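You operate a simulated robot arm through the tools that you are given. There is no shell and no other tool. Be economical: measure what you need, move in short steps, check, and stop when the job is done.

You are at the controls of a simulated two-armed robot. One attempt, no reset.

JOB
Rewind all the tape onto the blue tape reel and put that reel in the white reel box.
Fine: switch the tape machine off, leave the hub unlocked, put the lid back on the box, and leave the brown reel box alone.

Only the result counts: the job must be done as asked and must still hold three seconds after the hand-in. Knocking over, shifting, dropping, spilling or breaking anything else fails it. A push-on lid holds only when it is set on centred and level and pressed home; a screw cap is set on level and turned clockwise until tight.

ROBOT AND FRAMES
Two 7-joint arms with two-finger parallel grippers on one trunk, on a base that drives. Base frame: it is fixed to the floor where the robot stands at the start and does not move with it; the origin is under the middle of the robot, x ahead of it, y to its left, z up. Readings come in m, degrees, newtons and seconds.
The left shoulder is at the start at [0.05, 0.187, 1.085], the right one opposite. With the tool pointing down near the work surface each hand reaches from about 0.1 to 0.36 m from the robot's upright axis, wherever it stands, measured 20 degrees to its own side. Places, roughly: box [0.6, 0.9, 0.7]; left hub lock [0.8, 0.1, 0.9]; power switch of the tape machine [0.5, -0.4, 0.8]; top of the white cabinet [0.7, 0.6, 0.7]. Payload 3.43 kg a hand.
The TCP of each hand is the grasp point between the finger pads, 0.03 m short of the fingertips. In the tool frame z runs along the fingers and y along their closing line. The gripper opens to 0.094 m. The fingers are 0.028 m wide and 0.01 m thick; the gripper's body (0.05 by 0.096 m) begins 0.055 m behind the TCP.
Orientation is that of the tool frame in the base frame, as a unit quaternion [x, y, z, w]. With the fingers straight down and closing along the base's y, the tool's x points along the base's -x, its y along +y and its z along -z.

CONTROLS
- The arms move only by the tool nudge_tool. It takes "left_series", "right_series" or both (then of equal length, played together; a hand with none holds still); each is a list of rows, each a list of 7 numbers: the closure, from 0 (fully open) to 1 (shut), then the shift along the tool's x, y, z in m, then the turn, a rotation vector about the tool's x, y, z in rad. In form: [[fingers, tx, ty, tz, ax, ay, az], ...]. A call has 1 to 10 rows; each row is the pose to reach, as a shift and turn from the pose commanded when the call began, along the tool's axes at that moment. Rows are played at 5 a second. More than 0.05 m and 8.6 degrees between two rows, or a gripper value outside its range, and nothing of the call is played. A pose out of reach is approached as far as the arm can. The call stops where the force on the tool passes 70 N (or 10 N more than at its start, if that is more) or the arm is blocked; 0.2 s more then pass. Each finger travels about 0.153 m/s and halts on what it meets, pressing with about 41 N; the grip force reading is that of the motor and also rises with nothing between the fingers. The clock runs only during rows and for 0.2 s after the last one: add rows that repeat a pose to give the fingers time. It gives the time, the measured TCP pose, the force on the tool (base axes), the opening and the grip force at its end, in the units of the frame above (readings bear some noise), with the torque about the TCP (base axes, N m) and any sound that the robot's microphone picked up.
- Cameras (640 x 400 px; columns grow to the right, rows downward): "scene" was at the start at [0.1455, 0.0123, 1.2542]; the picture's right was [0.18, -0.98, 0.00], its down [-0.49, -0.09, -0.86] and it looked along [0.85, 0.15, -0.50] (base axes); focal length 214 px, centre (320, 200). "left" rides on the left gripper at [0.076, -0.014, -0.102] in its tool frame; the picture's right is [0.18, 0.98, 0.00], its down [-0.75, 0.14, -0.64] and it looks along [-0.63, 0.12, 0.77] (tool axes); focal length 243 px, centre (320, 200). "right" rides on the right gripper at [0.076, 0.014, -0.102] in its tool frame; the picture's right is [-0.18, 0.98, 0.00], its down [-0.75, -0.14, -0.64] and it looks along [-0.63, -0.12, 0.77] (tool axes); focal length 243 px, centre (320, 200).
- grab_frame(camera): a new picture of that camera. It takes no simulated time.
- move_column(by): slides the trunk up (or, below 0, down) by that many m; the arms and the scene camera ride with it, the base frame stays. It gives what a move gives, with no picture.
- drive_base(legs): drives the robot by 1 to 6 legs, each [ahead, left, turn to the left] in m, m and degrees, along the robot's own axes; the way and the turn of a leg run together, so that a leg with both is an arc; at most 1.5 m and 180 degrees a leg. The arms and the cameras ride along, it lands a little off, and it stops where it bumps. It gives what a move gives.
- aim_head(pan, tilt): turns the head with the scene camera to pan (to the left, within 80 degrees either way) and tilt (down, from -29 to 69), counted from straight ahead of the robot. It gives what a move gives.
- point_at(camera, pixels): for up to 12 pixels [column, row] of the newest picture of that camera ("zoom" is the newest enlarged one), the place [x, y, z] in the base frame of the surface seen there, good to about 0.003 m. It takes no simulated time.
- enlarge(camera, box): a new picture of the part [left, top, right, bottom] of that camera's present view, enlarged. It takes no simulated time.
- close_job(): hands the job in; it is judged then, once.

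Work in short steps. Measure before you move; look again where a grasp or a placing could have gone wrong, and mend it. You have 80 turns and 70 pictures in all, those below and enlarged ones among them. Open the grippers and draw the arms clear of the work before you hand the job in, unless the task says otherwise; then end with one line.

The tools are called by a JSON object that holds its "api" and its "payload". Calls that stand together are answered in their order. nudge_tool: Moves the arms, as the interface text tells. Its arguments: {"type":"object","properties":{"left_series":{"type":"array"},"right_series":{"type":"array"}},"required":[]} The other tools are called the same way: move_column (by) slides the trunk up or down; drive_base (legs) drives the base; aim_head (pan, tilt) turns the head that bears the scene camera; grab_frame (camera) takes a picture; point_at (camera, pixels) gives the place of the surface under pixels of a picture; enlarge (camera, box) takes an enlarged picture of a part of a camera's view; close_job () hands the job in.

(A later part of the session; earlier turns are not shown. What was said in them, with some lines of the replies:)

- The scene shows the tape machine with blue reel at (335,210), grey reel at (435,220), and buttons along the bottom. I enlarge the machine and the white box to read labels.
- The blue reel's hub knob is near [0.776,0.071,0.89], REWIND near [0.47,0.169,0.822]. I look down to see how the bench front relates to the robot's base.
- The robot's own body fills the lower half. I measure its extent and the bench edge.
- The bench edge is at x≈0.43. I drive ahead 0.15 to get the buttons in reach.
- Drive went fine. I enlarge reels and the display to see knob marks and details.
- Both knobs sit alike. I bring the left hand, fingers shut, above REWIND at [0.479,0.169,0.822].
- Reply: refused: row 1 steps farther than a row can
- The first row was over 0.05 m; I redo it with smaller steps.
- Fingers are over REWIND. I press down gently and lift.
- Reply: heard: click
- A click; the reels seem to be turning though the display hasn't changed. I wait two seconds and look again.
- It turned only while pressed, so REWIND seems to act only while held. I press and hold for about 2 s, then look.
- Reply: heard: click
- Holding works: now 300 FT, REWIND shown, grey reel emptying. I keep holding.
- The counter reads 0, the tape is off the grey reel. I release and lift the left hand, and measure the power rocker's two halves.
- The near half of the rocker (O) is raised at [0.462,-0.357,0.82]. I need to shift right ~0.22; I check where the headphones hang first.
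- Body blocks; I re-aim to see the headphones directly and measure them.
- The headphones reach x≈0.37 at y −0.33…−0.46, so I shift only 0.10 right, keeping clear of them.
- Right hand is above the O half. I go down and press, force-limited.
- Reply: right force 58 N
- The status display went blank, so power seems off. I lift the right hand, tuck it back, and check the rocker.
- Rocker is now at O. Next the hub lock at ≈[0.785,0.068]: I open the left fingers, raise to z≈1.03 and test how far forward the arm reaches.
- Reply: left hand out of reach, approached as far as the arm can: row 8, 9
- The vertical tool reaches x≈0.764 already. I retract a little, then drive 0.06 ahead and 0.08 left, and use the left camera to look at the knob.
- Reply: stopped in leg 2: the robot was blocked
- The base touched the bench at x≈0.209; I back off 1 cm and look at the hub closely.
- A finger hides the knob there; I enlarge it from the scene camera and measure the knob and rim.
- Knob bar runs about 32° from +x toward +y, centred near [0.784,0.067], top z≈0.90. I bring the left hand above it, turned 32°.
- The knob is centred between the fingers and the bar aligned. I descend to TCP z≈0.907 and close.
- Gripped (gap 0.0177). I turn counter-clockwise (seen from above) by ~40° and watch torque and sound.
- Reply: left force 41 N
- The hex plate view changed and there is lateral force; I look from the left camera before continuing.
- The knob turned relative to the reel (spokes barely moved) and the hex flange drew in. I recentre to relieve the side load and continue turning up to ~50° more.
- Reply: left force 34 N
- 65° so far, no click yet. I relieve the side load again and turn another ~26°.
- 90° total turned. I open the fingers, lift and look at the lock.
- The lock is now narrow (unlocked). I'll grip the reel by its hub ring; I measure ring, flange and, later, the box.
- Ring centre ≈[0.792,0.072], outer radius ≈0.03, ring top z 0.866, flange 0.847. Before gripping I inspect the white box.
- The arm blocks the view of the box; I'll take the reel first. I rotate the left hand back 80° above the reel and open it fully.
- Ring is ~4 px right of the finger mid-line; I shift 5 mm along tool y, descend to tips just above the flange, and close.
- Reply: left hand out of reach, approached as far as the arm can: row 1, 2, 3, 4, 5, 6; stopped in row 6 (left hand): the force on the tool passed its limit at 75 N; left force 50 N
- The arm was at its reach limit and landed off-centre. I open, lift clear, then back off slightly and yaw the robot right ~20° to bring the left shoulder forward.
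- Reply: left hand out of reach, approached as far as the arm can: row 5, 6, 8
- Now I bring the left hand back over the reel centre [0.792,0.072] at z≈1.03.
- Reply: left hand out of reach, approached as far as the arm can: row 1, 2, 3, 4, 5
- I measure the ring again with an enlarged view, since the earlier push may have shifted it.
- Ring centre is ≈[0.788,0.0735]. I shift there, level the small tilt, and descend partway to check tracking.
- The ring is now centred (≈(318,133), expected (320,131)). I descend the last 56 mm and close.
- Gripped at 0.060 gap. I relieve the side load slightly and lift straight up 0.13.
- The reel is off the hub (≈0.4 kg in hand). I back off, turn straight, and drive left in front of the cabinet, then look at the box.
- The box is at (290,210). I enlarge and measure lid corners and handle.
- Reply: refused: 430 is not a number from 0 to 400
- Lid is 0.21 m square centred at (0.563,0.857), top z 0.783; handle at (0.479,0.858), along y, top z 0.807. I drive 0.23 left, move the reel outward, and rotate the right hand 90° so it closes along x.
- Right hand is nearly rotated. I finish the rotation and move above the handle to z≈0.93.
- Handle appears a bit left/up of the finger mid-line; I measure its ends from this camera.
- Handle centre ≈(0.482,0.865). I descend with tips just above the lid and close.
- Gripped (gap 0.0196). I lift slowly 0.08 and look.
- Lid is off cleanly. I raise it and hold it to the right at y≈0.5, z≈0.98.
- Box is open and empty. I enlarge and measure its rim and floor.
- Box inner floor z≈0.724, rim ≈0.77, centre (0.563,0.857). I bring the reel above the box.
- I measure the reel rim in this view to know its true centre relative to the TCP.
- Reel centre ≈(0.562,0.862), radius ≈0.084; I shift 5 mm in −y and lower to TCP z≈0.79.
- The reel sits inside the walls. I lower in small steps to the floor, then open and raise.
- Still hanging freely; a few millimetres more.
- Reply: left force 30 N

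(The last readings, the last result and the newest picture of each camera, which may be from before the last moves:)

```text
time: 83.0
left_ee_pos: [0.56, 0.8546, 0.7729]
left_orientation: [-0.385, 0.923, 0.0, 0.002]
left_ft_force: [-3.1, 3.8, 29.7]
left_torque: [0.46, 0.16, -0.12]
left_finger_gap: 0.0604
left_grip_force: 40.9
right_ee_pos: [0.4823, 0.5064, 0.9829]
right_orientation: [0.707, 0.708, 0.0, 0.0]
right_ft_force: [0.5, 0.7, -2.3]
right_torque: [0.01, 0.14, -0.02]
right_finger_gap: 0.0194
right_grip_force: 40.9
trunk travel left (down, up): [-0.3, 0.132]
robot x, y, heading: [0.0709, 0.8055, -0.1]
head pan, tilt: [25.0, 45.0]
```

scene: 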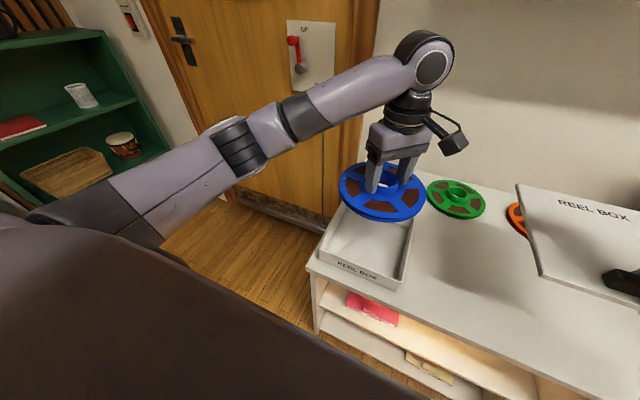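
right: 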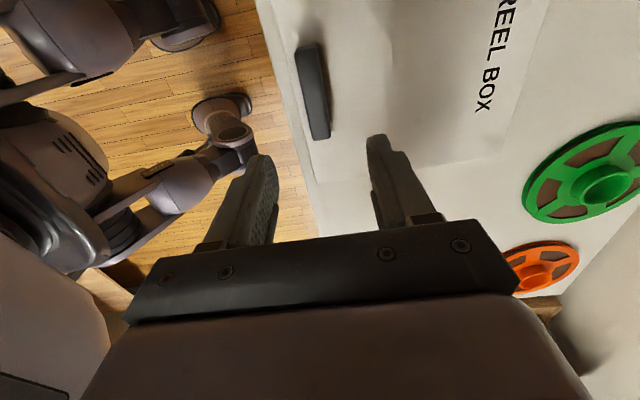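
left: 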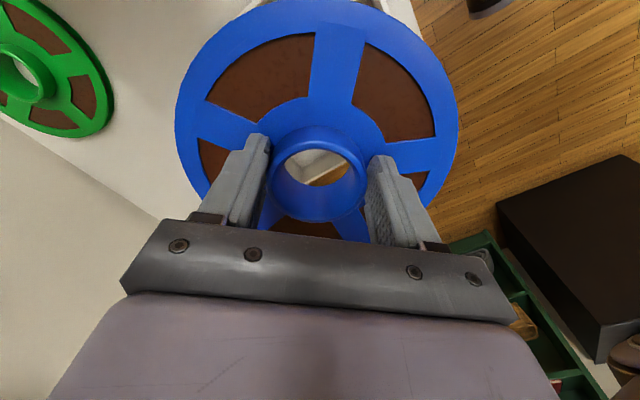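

Floor contact (30 N). I ease, open, and lift the left hand away to the left.

{"api": "nudge_tool", "payload": {"left_series": [[1, 0, 0, -0.005, 0, 0, 0], [0.5, 0, 0, -0.005, 0, 0, 0], [0.1, 0, 0, -0.005, 0, 0, 0], [0.1, 0, 0, -0.005, 0, 0, 0], [0.1, 0, 0, -0.045, 0, 0, 0], [0.1, 0, 0, -0.09, 0, 0, 0], [0.1, 0, 0, -0.135, 0, 0, 0], [0.1, 0, 0, -0.18, 0, 0, 0], [0.1, 0, 0, -0.225, 0, 0, 0], [0.1, 0, 0, -0.27, 0, 0, 0]]}}

{"api": "nudge_tool", "payload": {"left_series": [[0.5, -0.03, 0.034, 0, 0, 0, 0], [0.5, -0.06, 0.069, 0, 0, 0, 0], [0.5, -0.09, 0.103, 0, 0, 0, 0], [0.5, -0.12, 0.138, 0, 0, 0, 0], [0.5, -0.15, 0.172, 0, 0, 0, 0], [0.5, -0.18, 0.206, 0.0, 0, 0, 0]]}}

{"api": "enlarge", "payload": {"camera": "scene", "box": [294, 165, 434, 300]}}

```text
time: 85.2
left_ee_pos: [0.5601, 0.8543, 1.037]
left_orientation: [-0.386, 0.923, 0.001, -0.001]
left_ft_force: [0.5, 0.7, -0.3]
left_torque: [0.0, 0.01, 0.03]
left_finger_gap: 0.0844
left_grip_force: 0.1
right_ee_pos: [0.4835, 0.5069, 0.9804]
right_orientation: [0.706, 0.708, 0.0, 0.001]
right_ft_force: [0.6, 0.5, -2.3]
right_torque: [0.0, 0.15, 0.03]
right_finger_gap: 0.0193
right_grip_force: 41.1
trunk travel left (down, up): [-0.3, 0.132]
robot x, y, heading: [0.0732, 0.8056, 0.3]
head pan, tilt: [25.0, 45.0]
```

```text
time: 86.6
left_ee_pos: [0.5418, 1.1298, 1.0383]
left_orientation: [-0.385, 0.923, 0.002, -0.001]
left_ft_force: [-1.0, -0.2, 0.1]
left_torque: [-0.01, 0.01, 0.01]
left_finger_gap: 0.0466
left_grip_force: 0.2
right_ee_pos: [0.4841, 0.5053, 0.9794]
right_orientation: [0.706, 0.708, 0.0, 0.0]
right_ft_force: [-1.0, -0.3, -2.5]
right_torque: [-0.04, 0.17, 0.01]
right_finger_gap: 0.0195
right_grip_force: 41.0
trunk travel left (down, up): [-0.3, 0.132]
robot x, y, heading: [0.0754, 0.8078, 0.0]
head pan, tilt: [25.0, 45.0]
```

```text
2.96 times, centred on (364, 232) of scene
```

zoom: 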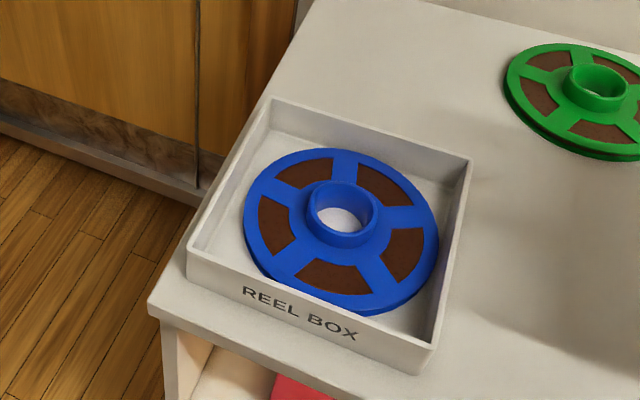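

The reel lies flat in the box. I bring the lid back above the box to the mirrored lift pose (0.482,0.8625,0.90).

{"api": "nudge_tool", "payload": {"right_series": [[1, 0.045, 0, 0, 0, 0, 0], [1, 0.09, 0, 0, 0, 0, 0], [1, 0.135, 0, 0, 0, 0, 0], [1, 0.18, 0, 0, 0, 0, 0], [1, 0.225, 0, 0, 0, 0, 0], [1, 0.27, 0, 0, 0, 0, 0], [1, 0.315, 0, 0, 0, 0, 0], [1, 0.357, -0.001, 0, 0, 0, 0], [1, 0.357, -0.001, 0.04, 0, 0, 0], [1, 0.357, -0.001, 0.08, 0, 0, 0]]}}

{"api": "enlarge", "payload": {"camera": "scene", "box": [274, 145, 454, 300]}}

```text
time: 88.8
left_ee_pos: [0.543, 1.1288, 1.038]
left_orientation: [-0.386, 0.922, 0.001, -0.001]
left_ft_force: [0.2, 0.6, 0.3]
left_torque: [-0.01, 0.0, 0.03]
left_finger_gap: 0.047
left_grip_force: 0.0
right_ee_pos: [0.4793, 0.8616, 0.8973]
right_orientation: [0.706, 0.708, 0.0, 0.0]
right_ft_force: [0.2, -0.2, -1.6]
right_torque: [-0.01, 0.2, 0.0]
right_finger_gap: 0.0195
right_grip_force: 41.1
trunk travel left (down, up): [-0.3, 0.132]
robot x, y, heading: [0.0732, 0.8052, -0.1]
head pan, tilt: [25.0, 45.0]
```

```text
2.58 times, centred on (364, 222) of scene
```

zoom: 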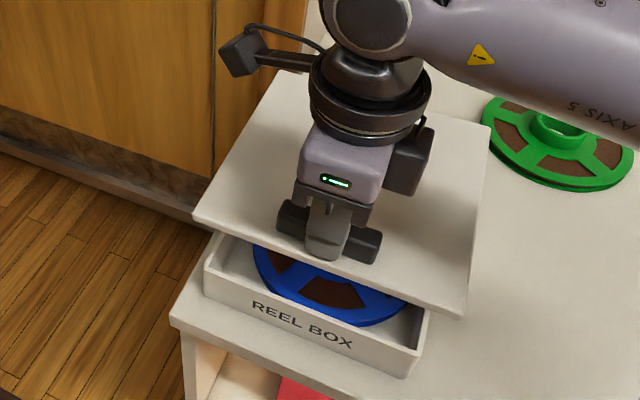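

Aligned within ~2 mm; I correct x by +2 mm and lower to just on the box.

{"api": "nudge_tool", "payload": {"right_series": [[1, 0.001, 0.002, 0.03, 0, 0, 0], [1, 0.001, 0.002, 0.055, 0, 0, 0], [1, 0.001, 0.002, 0.068, 0, 0, 0], [1, 0.001, 0.002, 0.076, 0, 0, 0], [1, 0.001, 0.002, 0.081, 0, 0, 0], [1, 0.001, 0.002, 0.081, 0, 0, 0]]}}

{"api": "enlarge", "payload": {"camera": "scene", "box": [274, 145, 454, 300]}}

```text
time: 90.2
left_ee_pos: [0.5424, 1.1287, 1.0385]
left_orientation: [-0.386, 0.923, 0.001, -0.001]
left_ft_force: [-0.4, -0.5, -0.9]
left_torque: [0.0, -0.03, -0.02]
left_finger_gap: 0.0469
left_grip_force: 0.1
right_ee_pos: [0.4801, 0.8611, 0.8171]
right_orientation: [0.707, 0.707, 0.0, 0.0]
right_ft_force: [0.2, 0.0, -1.6]
right_torque: [0.02, 0.16, -0.03]
right_finger_gap: 0.0196
right_grip_force: 40.9
trunk travel left (down, up): [-0.3, 0.132]
robot x, y, heading: [0.0766, 0.8068, 0.2]
head pan, tilt: [25.0, 45.0]
```

```text
2.58 times, centred on (364, 222) of scene
```

zoom: 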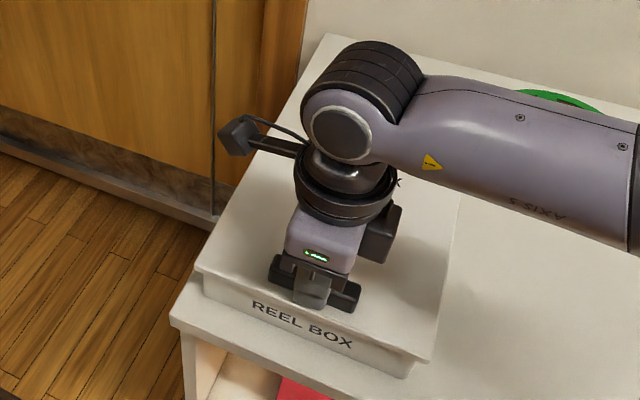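

Weight still carried by the hand; I lower 3–4 mm more, in small steps.

{"api": "nudge_tool", "payload": {"right_series": [[1, 0, 0.001, 0.002, 0, 0, 0], [1, 0, 0.001, 0.003, 0, 0, 0], [1, 0, 0.001, 0.004, 0, 0, 0], [1, 0, 0.001, 0.004, 0, 0, 0]]}}

```text
time: 91.2
left_ee_pos: [0.54, 1.1287, 1.0396]
left_orientation: [-0.386, 0.923, 0.001, 0.0]
left_ft_force: [0.1, -0.5, -0.2]
left_torque: [-0.02, 0.02, -0.01]
left_finger_gap: 0.0469
left_grip_force: 0.1
right_ee_pos: [0.4803, 0.862, 0.8152]
right_orientation: [0.706, 0.708, 0.002, 0.0]
right_ft_force: [2.2, -2.9, 30.8]
right_torque: [-0.5, 0.11, -0.03]
right_finger_gap: 0.0196
right_grip_force: 41.1
trunk travel left (down, up): [-0.3, 0.132]
robot x, y, heading: [0.071, 0.8045, 0.1]
head pan, tilt: [25.0, 45.0]
```

Lid is in contact at its original height. I release, lift, and move shut fingers over the lid centre.

{"api": "nudge_tool", "payload": {"right_series": [[0.7, 0, 0, -0.002, 0, 0, 0], [0.4, 0, 0, -0.002, 0, 0, 0], [0.4, 0, 0, -0.002, 0, 0, 0], [0.4, 0, 0, -0.03, 0, 0, 0], [0.4, 0, 0, -0.06, 0, 0, 0], [0.8, -0.002, 0.04, -0.06, 0, 0, 0], [1, -0.005, 0.083, -0.06, 0, 0, 0], [1, -0.005, 0.083, -0.06, 0, 0, 0], [1, -0.005, 0.083, -0.03, 0, 0, 0]]}}

{"api": "enlarge", "payload": {"camera": "scene", "box": [274, 145, 454, 300]}}

```text
time: 93.2
left_ee_pos: [0.5419, 1.1297, 1.0372]
left_orientation: [-0.385, 0.923, 0.001, -0.001]
left_ft_force: [-0.3, -0.1, 0.6]
left_torque: [-0.02, -0.05, 0.01]
left_finger_gap: 0.0469
left_grip_force: 0.0
right_ee_pos: [0.5644, 0.857, 0.8401]
right_orientation: [0.706, 0.708, 0.0, 0.0]
right_ft_force: [-0.3, 0.9, 1.2]
right_torque: [0.0, 0.03, 0.0]
right_finger_gap: 0.0004
right_grip_force: 32.7
trunk travel left (down, up): [-0.3, 0.132]
robot x, y, heading: [0.0743, 0.8024, 0.3]
head pan, tilt: [25.0, 45.0]
```

```text
2.58 times, centred on (364, 222) of scene
```

zoom: 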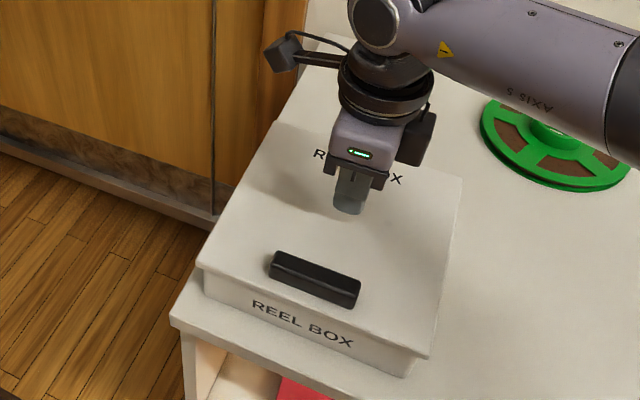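

Lid looks seated. I press down at its centre until the force limit, then lift.

{"api": "nudge_tool", "payload": {"right_series": [[1, 0, 0, 0.02, 0, 0, 0], [1, 0, 0, 0.026, 0, 0, 0], [1, 0, 0, 0.029, 0, 0, 0], [1, 0, 0, 0.032, 0, 0, 0], [1, 0, 0, 0.034, 0, 0, 0], [1, 0, 0, 0.034, 0, 0, 0]]}}

```text
time: 94.6
left_ee_pos: [0.5412, 1.1288, 1.0383]
left_orientation: [-0.386, 0.923, 0.0, 0.0]
left_ft_force: [-0.8, 0.1, 0.4]
left_torque: [0.02, -0.02, 0.0]
left_finger_gap: 0.0468
left_grip_force: 0.2
right_ee_pos: [0.5646, 0.8567, 0.8126]
right_orientation: [0.706, 0.708, 0.004, 0.001]
right_ft_force: [-2.1, -2.8, 32.0]
right_torque: [-0.26, 0.1, 0.21]
right_finger_gap: 0.0
right_grip_force: 32.8
trunk travel left (down, up): [-0.3, 0.132]
robot x, y, heading: [0.0735, 0.8064, 0.2]
head pan, tilt: [25.0, 45.0]
```

Only 32 N; I press somewhat harder (~60 N), then lift and tuck the arm away.

{"api": "nudge_tool", "payload": {"right_series": [[1, 0, 0, 0.002, 0, 0, 0], [1, 0, 0, 0.0035, 0, 0, 0], [1, 0, 0, 0.0035, 0, 0, 0]]}}

{"api": "nudge_tool", "payload": {"right_series": [[1, 0, 0, -0.03, 0, 0, 0], [1, 0, 0, -0.07, 0, 0, 0], [1, 0, 0, -0.115, 0, 0, 0], [1, 0, 0, -0.16, 0, 0, 0], [1, -0.04, 0, -0.18, 0, 0, 0], [0.6, -0.08, -0.02, -0.19, 0, 0, 0], [0.3, -0.12, -0.04, -0.2, 0, 0, 0], [0, -0.16, -0.06, -0.2, 0, 0, 0], [0, -0.2, -0.08, -0.2, 0, 0, 0]]}}

{"api": "enlarge", "payload": {"camera": "scene", "box": [294, 165, 434, 300]}}

{"api": "point_at", "payload": {"camera": "zoom", "pixels": [[190, 245], [270, 110], [462, 165], [415, 345], [330, 200]]}}

```text
time: 95.4
left_ee_pos: [0.5388, 1.1279, 1.0403]
left_orientation: [-0.386, 0.923, 0.0, 0.001]
left_ft_force: [0.0, 0.0, 0.5]
left_torque: [-0.03, 0.01, -0.01]
left_finger_gap: 0.047
left_grip_force: 0.1
right_ee_pos: [0.5642, 0.8575, 0.813]
right_orientation: [0.707, 0.708, 0.006, 0.002]
right_ft_force: [-4.8, -7.5, 52.2]
right_torque: [-0.59, 0.19, 0.23]
right_finger_gap: 0.0
right_grip_force: 33.2
trunk travel left (down, up): [-0.3, 0.132]
robot x, y, heading: [0.0747, 0.8034, 0.0]
head pan, tilt: [25.0, 45.0]
```

```text
time: 97.4
left_ee_pos: [0.543, 1.1276, 1.0375]
left_orientation: [-0.386, 0.922, 0.001, -0.001]
left_ft_force: [0.3, 0.1, 0.6]
left_torque: [-0.02, -0.02, 0.0]
left_finger_gap: 0.047
left_grip_force: 0.0
right_ee_pos: [0.4881, 0.658, 1.007]
right_orientation: [0.706, 0.708, 0.0, -0.001]
right_ft_force: [-0.2, 1.1, -0.3]
right_torque: [0.0, -0.01, -0.06]
right_finger_gap: 0.0942
right_grip_force: 0.0
trunk travel left (down, up): [-0.3, 0.132]
robot x, y, heading: [0.0712, 0.8034, 0.0]
head pan, tilt: [25.0, 45.0]
```

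```text
2.96 times, centred on (364, 232) of scene
```

zoom: 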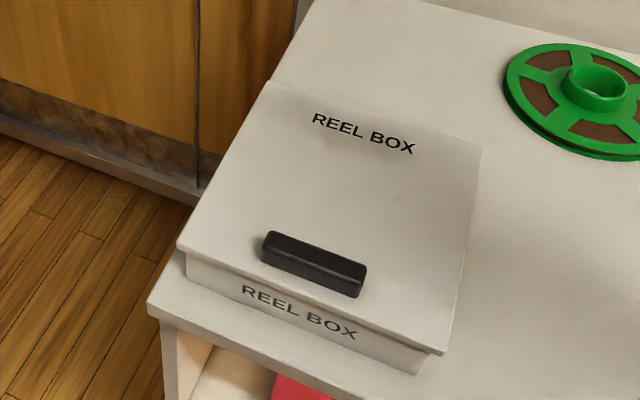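

```text
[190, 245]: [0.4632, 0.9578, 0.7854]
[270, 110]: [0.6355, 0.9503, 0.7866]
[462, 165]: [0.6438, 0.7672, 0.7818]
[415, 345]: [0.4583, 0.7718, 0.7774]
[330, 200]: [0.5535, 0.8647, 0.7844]
```

Corner heights might hint at a slight tilt; I measure more points in a closer view.

{"api": "enlarge", "payload": {"camera": "scene", "box": [324, 225, 408, 295]}}

{"api": "point_at", "payload": {"camera": "scene", "pixels": [[330, 246], [340, 228], [350, 212], [365, 207], [400, 215], [415, 222], [409, 245], [404, 262], [397, 278], [365, 230], [380, 245], [390, 265]]}}

```text
5.71 times, centred on (366, 260) of scene
```

zoom: 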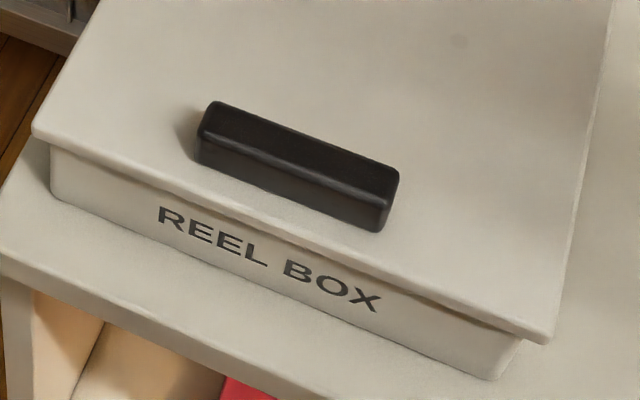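

```text
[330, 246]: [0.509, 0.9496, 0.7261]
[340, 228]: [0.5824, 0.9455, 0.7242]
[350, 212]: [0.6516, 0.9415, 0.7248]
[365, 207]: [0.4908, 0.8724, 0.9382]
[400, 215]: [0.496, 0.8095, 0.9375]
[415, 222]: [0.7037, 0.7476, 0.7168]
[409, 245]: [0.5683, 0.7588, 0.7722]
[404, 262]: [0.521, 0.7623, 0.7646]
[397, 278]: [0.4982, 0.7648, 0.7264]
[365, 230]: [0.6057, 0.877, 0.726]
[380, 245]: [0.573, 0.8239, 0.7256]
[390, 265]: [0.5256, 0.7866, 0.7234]
```

Those pixels referred to the old scene picture; I measure on the new zoom instead.

{"api": "point_at", "payload": {"camera": "zoom", "pixels": [[50, 125], [80, 60], [110, 10], [150, 150], [300, 220], [450, 290], [540, 325], [565, 200], [590, 60], [450, 100], [300, 60], [480, 240]]}}

```text
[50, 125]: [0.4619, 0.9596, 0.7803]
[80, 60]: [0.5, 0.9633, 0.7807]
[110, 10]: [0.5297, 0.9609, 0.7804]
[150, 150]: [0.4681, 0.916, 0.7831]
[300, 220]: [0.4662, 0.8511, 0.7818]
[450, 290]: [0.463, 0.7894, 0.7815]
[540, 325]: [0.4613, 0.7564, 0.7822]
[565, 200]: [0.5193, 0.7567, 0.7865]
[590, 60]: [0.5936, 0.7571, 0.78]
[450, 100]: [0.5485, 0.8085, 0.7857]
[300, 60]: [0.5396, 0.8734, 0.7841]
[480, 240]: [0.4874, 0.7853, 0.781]
```

The lid is level (z≈0.782 throughout) and centred. I open both grippers, back the robot away, and take a last look.

{"api": "nudge_tool", "payload": {"left_series": [[0.2, 0, 0, -0.03, 0, 0, 0], [0, 0, 0, -0.06, 0, 0, 0], [0, 0, 0, -0.06, 0, 0, 0]], "right_series": [[0, 0, 0, -0.03, 0, 0, 0], [0, 0, 0, -0.06, 0, 0, 0], [0, 0, 0, -0.06, 0, 0, 0]]}}

{"api": "drive_base", "payload": {"legs": [[-0.15, 0, 0]]}}

{"api": "aim_head", "payload": {"pan": -25, "tilt": 30}}

{"api": "grab_frame", "payload": {"camera": "scene"}}

```text
time: 98.2
left_ee_pos: [0.5406, 1.1302, 1.0995]
left_orientation: [-0.386, 0.923, 0.001, -0.001]
left_ft_force: [-0.5, -0.9, 0.4]
left_torque: [0.0, 0.02, 0.04]
left_finger_gap: 0.094
left_grip_force: 0.1
right_ee_pos: [0.4881, 0.6586, 1.0646]
right_orientation: [0.706, 0.708, 0.0, 0.0]
right_ft_force: [0.6, 0.9, -0.5]
right_torque: [0.01, -0.03, 0.01]
right_finger_gap: 0.094
right_grip_force: 0.2
trunk travel left (down, up): [-0.3, 0.132]
robot x, y, heading: [0.0763, 0.804, 0.1]
head pan, tilt: [25.0, 45.0]
```

```text
time: 99.6
left_ee_pos: [0.3829, 1.1312, 1.0993]
left_orientation: [-0.389, 0.921, 0.001, -0.002]
left_ft_force: [-1.1, -0.3, 0.0]
left_torque: [-0.02, -0.01, -0.01]
left_finger_gap: 0.0941
left_grip_force: 0.0
right_ee_pos: [0.3348, 0.6596, 1.0644]
right_orientation: [0.705, 0.709, -0.001, 0.001]
right_ft_force: [-0.6, 0.2, 0.0]
right_torque: [0.01, -0.01, -0.01]
right_finger_gap: 0.0938
right_grip_force: 0.0
trunk travel left (down, up): [-0.3, 0.132]
robot x, y, heading: [-0.0782, 0.8066, 0.3]
head pan, tilt: [25.0, 45.0]
```

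```text
time: 100.8
left_ee_pos: [0.3846, 1.1307, 1.0988]
left_orientation: [-0.388, 0.922, 0.001, -0.002]
left_ft_force: [-0.1, -0.7, -0.2]
left_torque: [-0.02, 0.04, 0.0]
left_finger_gap: 0.094
left_grip_force: 0.1
right_ee_pos: [0.3355, 0.6601, 1.0647]
right_orientation: [0.705, 0.71, 0.0, 0.001]
right_ft_force: [-0.4, -0.3, -0.1]
right_torque: [0.0, 0.0, 0.01]
right_finger_gap: 0.0939
right_grip_force: 0.1
trunk travel left (down, up): [-0.3, 0.132]
robot x, y, heading: [-0.0775, 0.8056, 0.5]
head pan, tilt: [-25.0, 30.0]
```

```text
8 pictures are left
```

scene: 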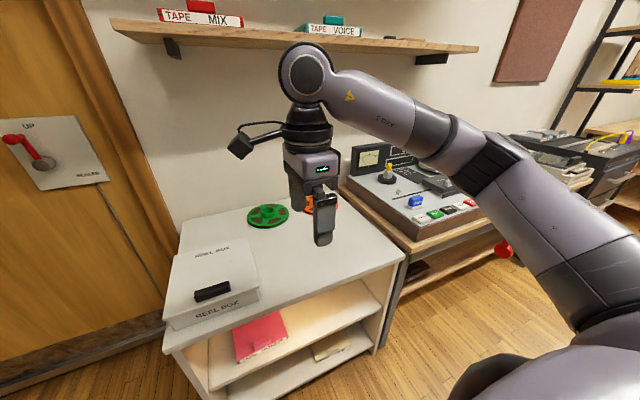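

Everything is in place: box closed at (210,285), hub bare and unlocked, arms clear. I hand in.

{"api": "close_job", "payload": {}}

```text
The job is handed in.
```

I rewound all the tape onto the blue reel and put it in the white reel box with the lid pressed on. The tape machine is off, the left hub is unlocked, and I did not touch the brown reel box.
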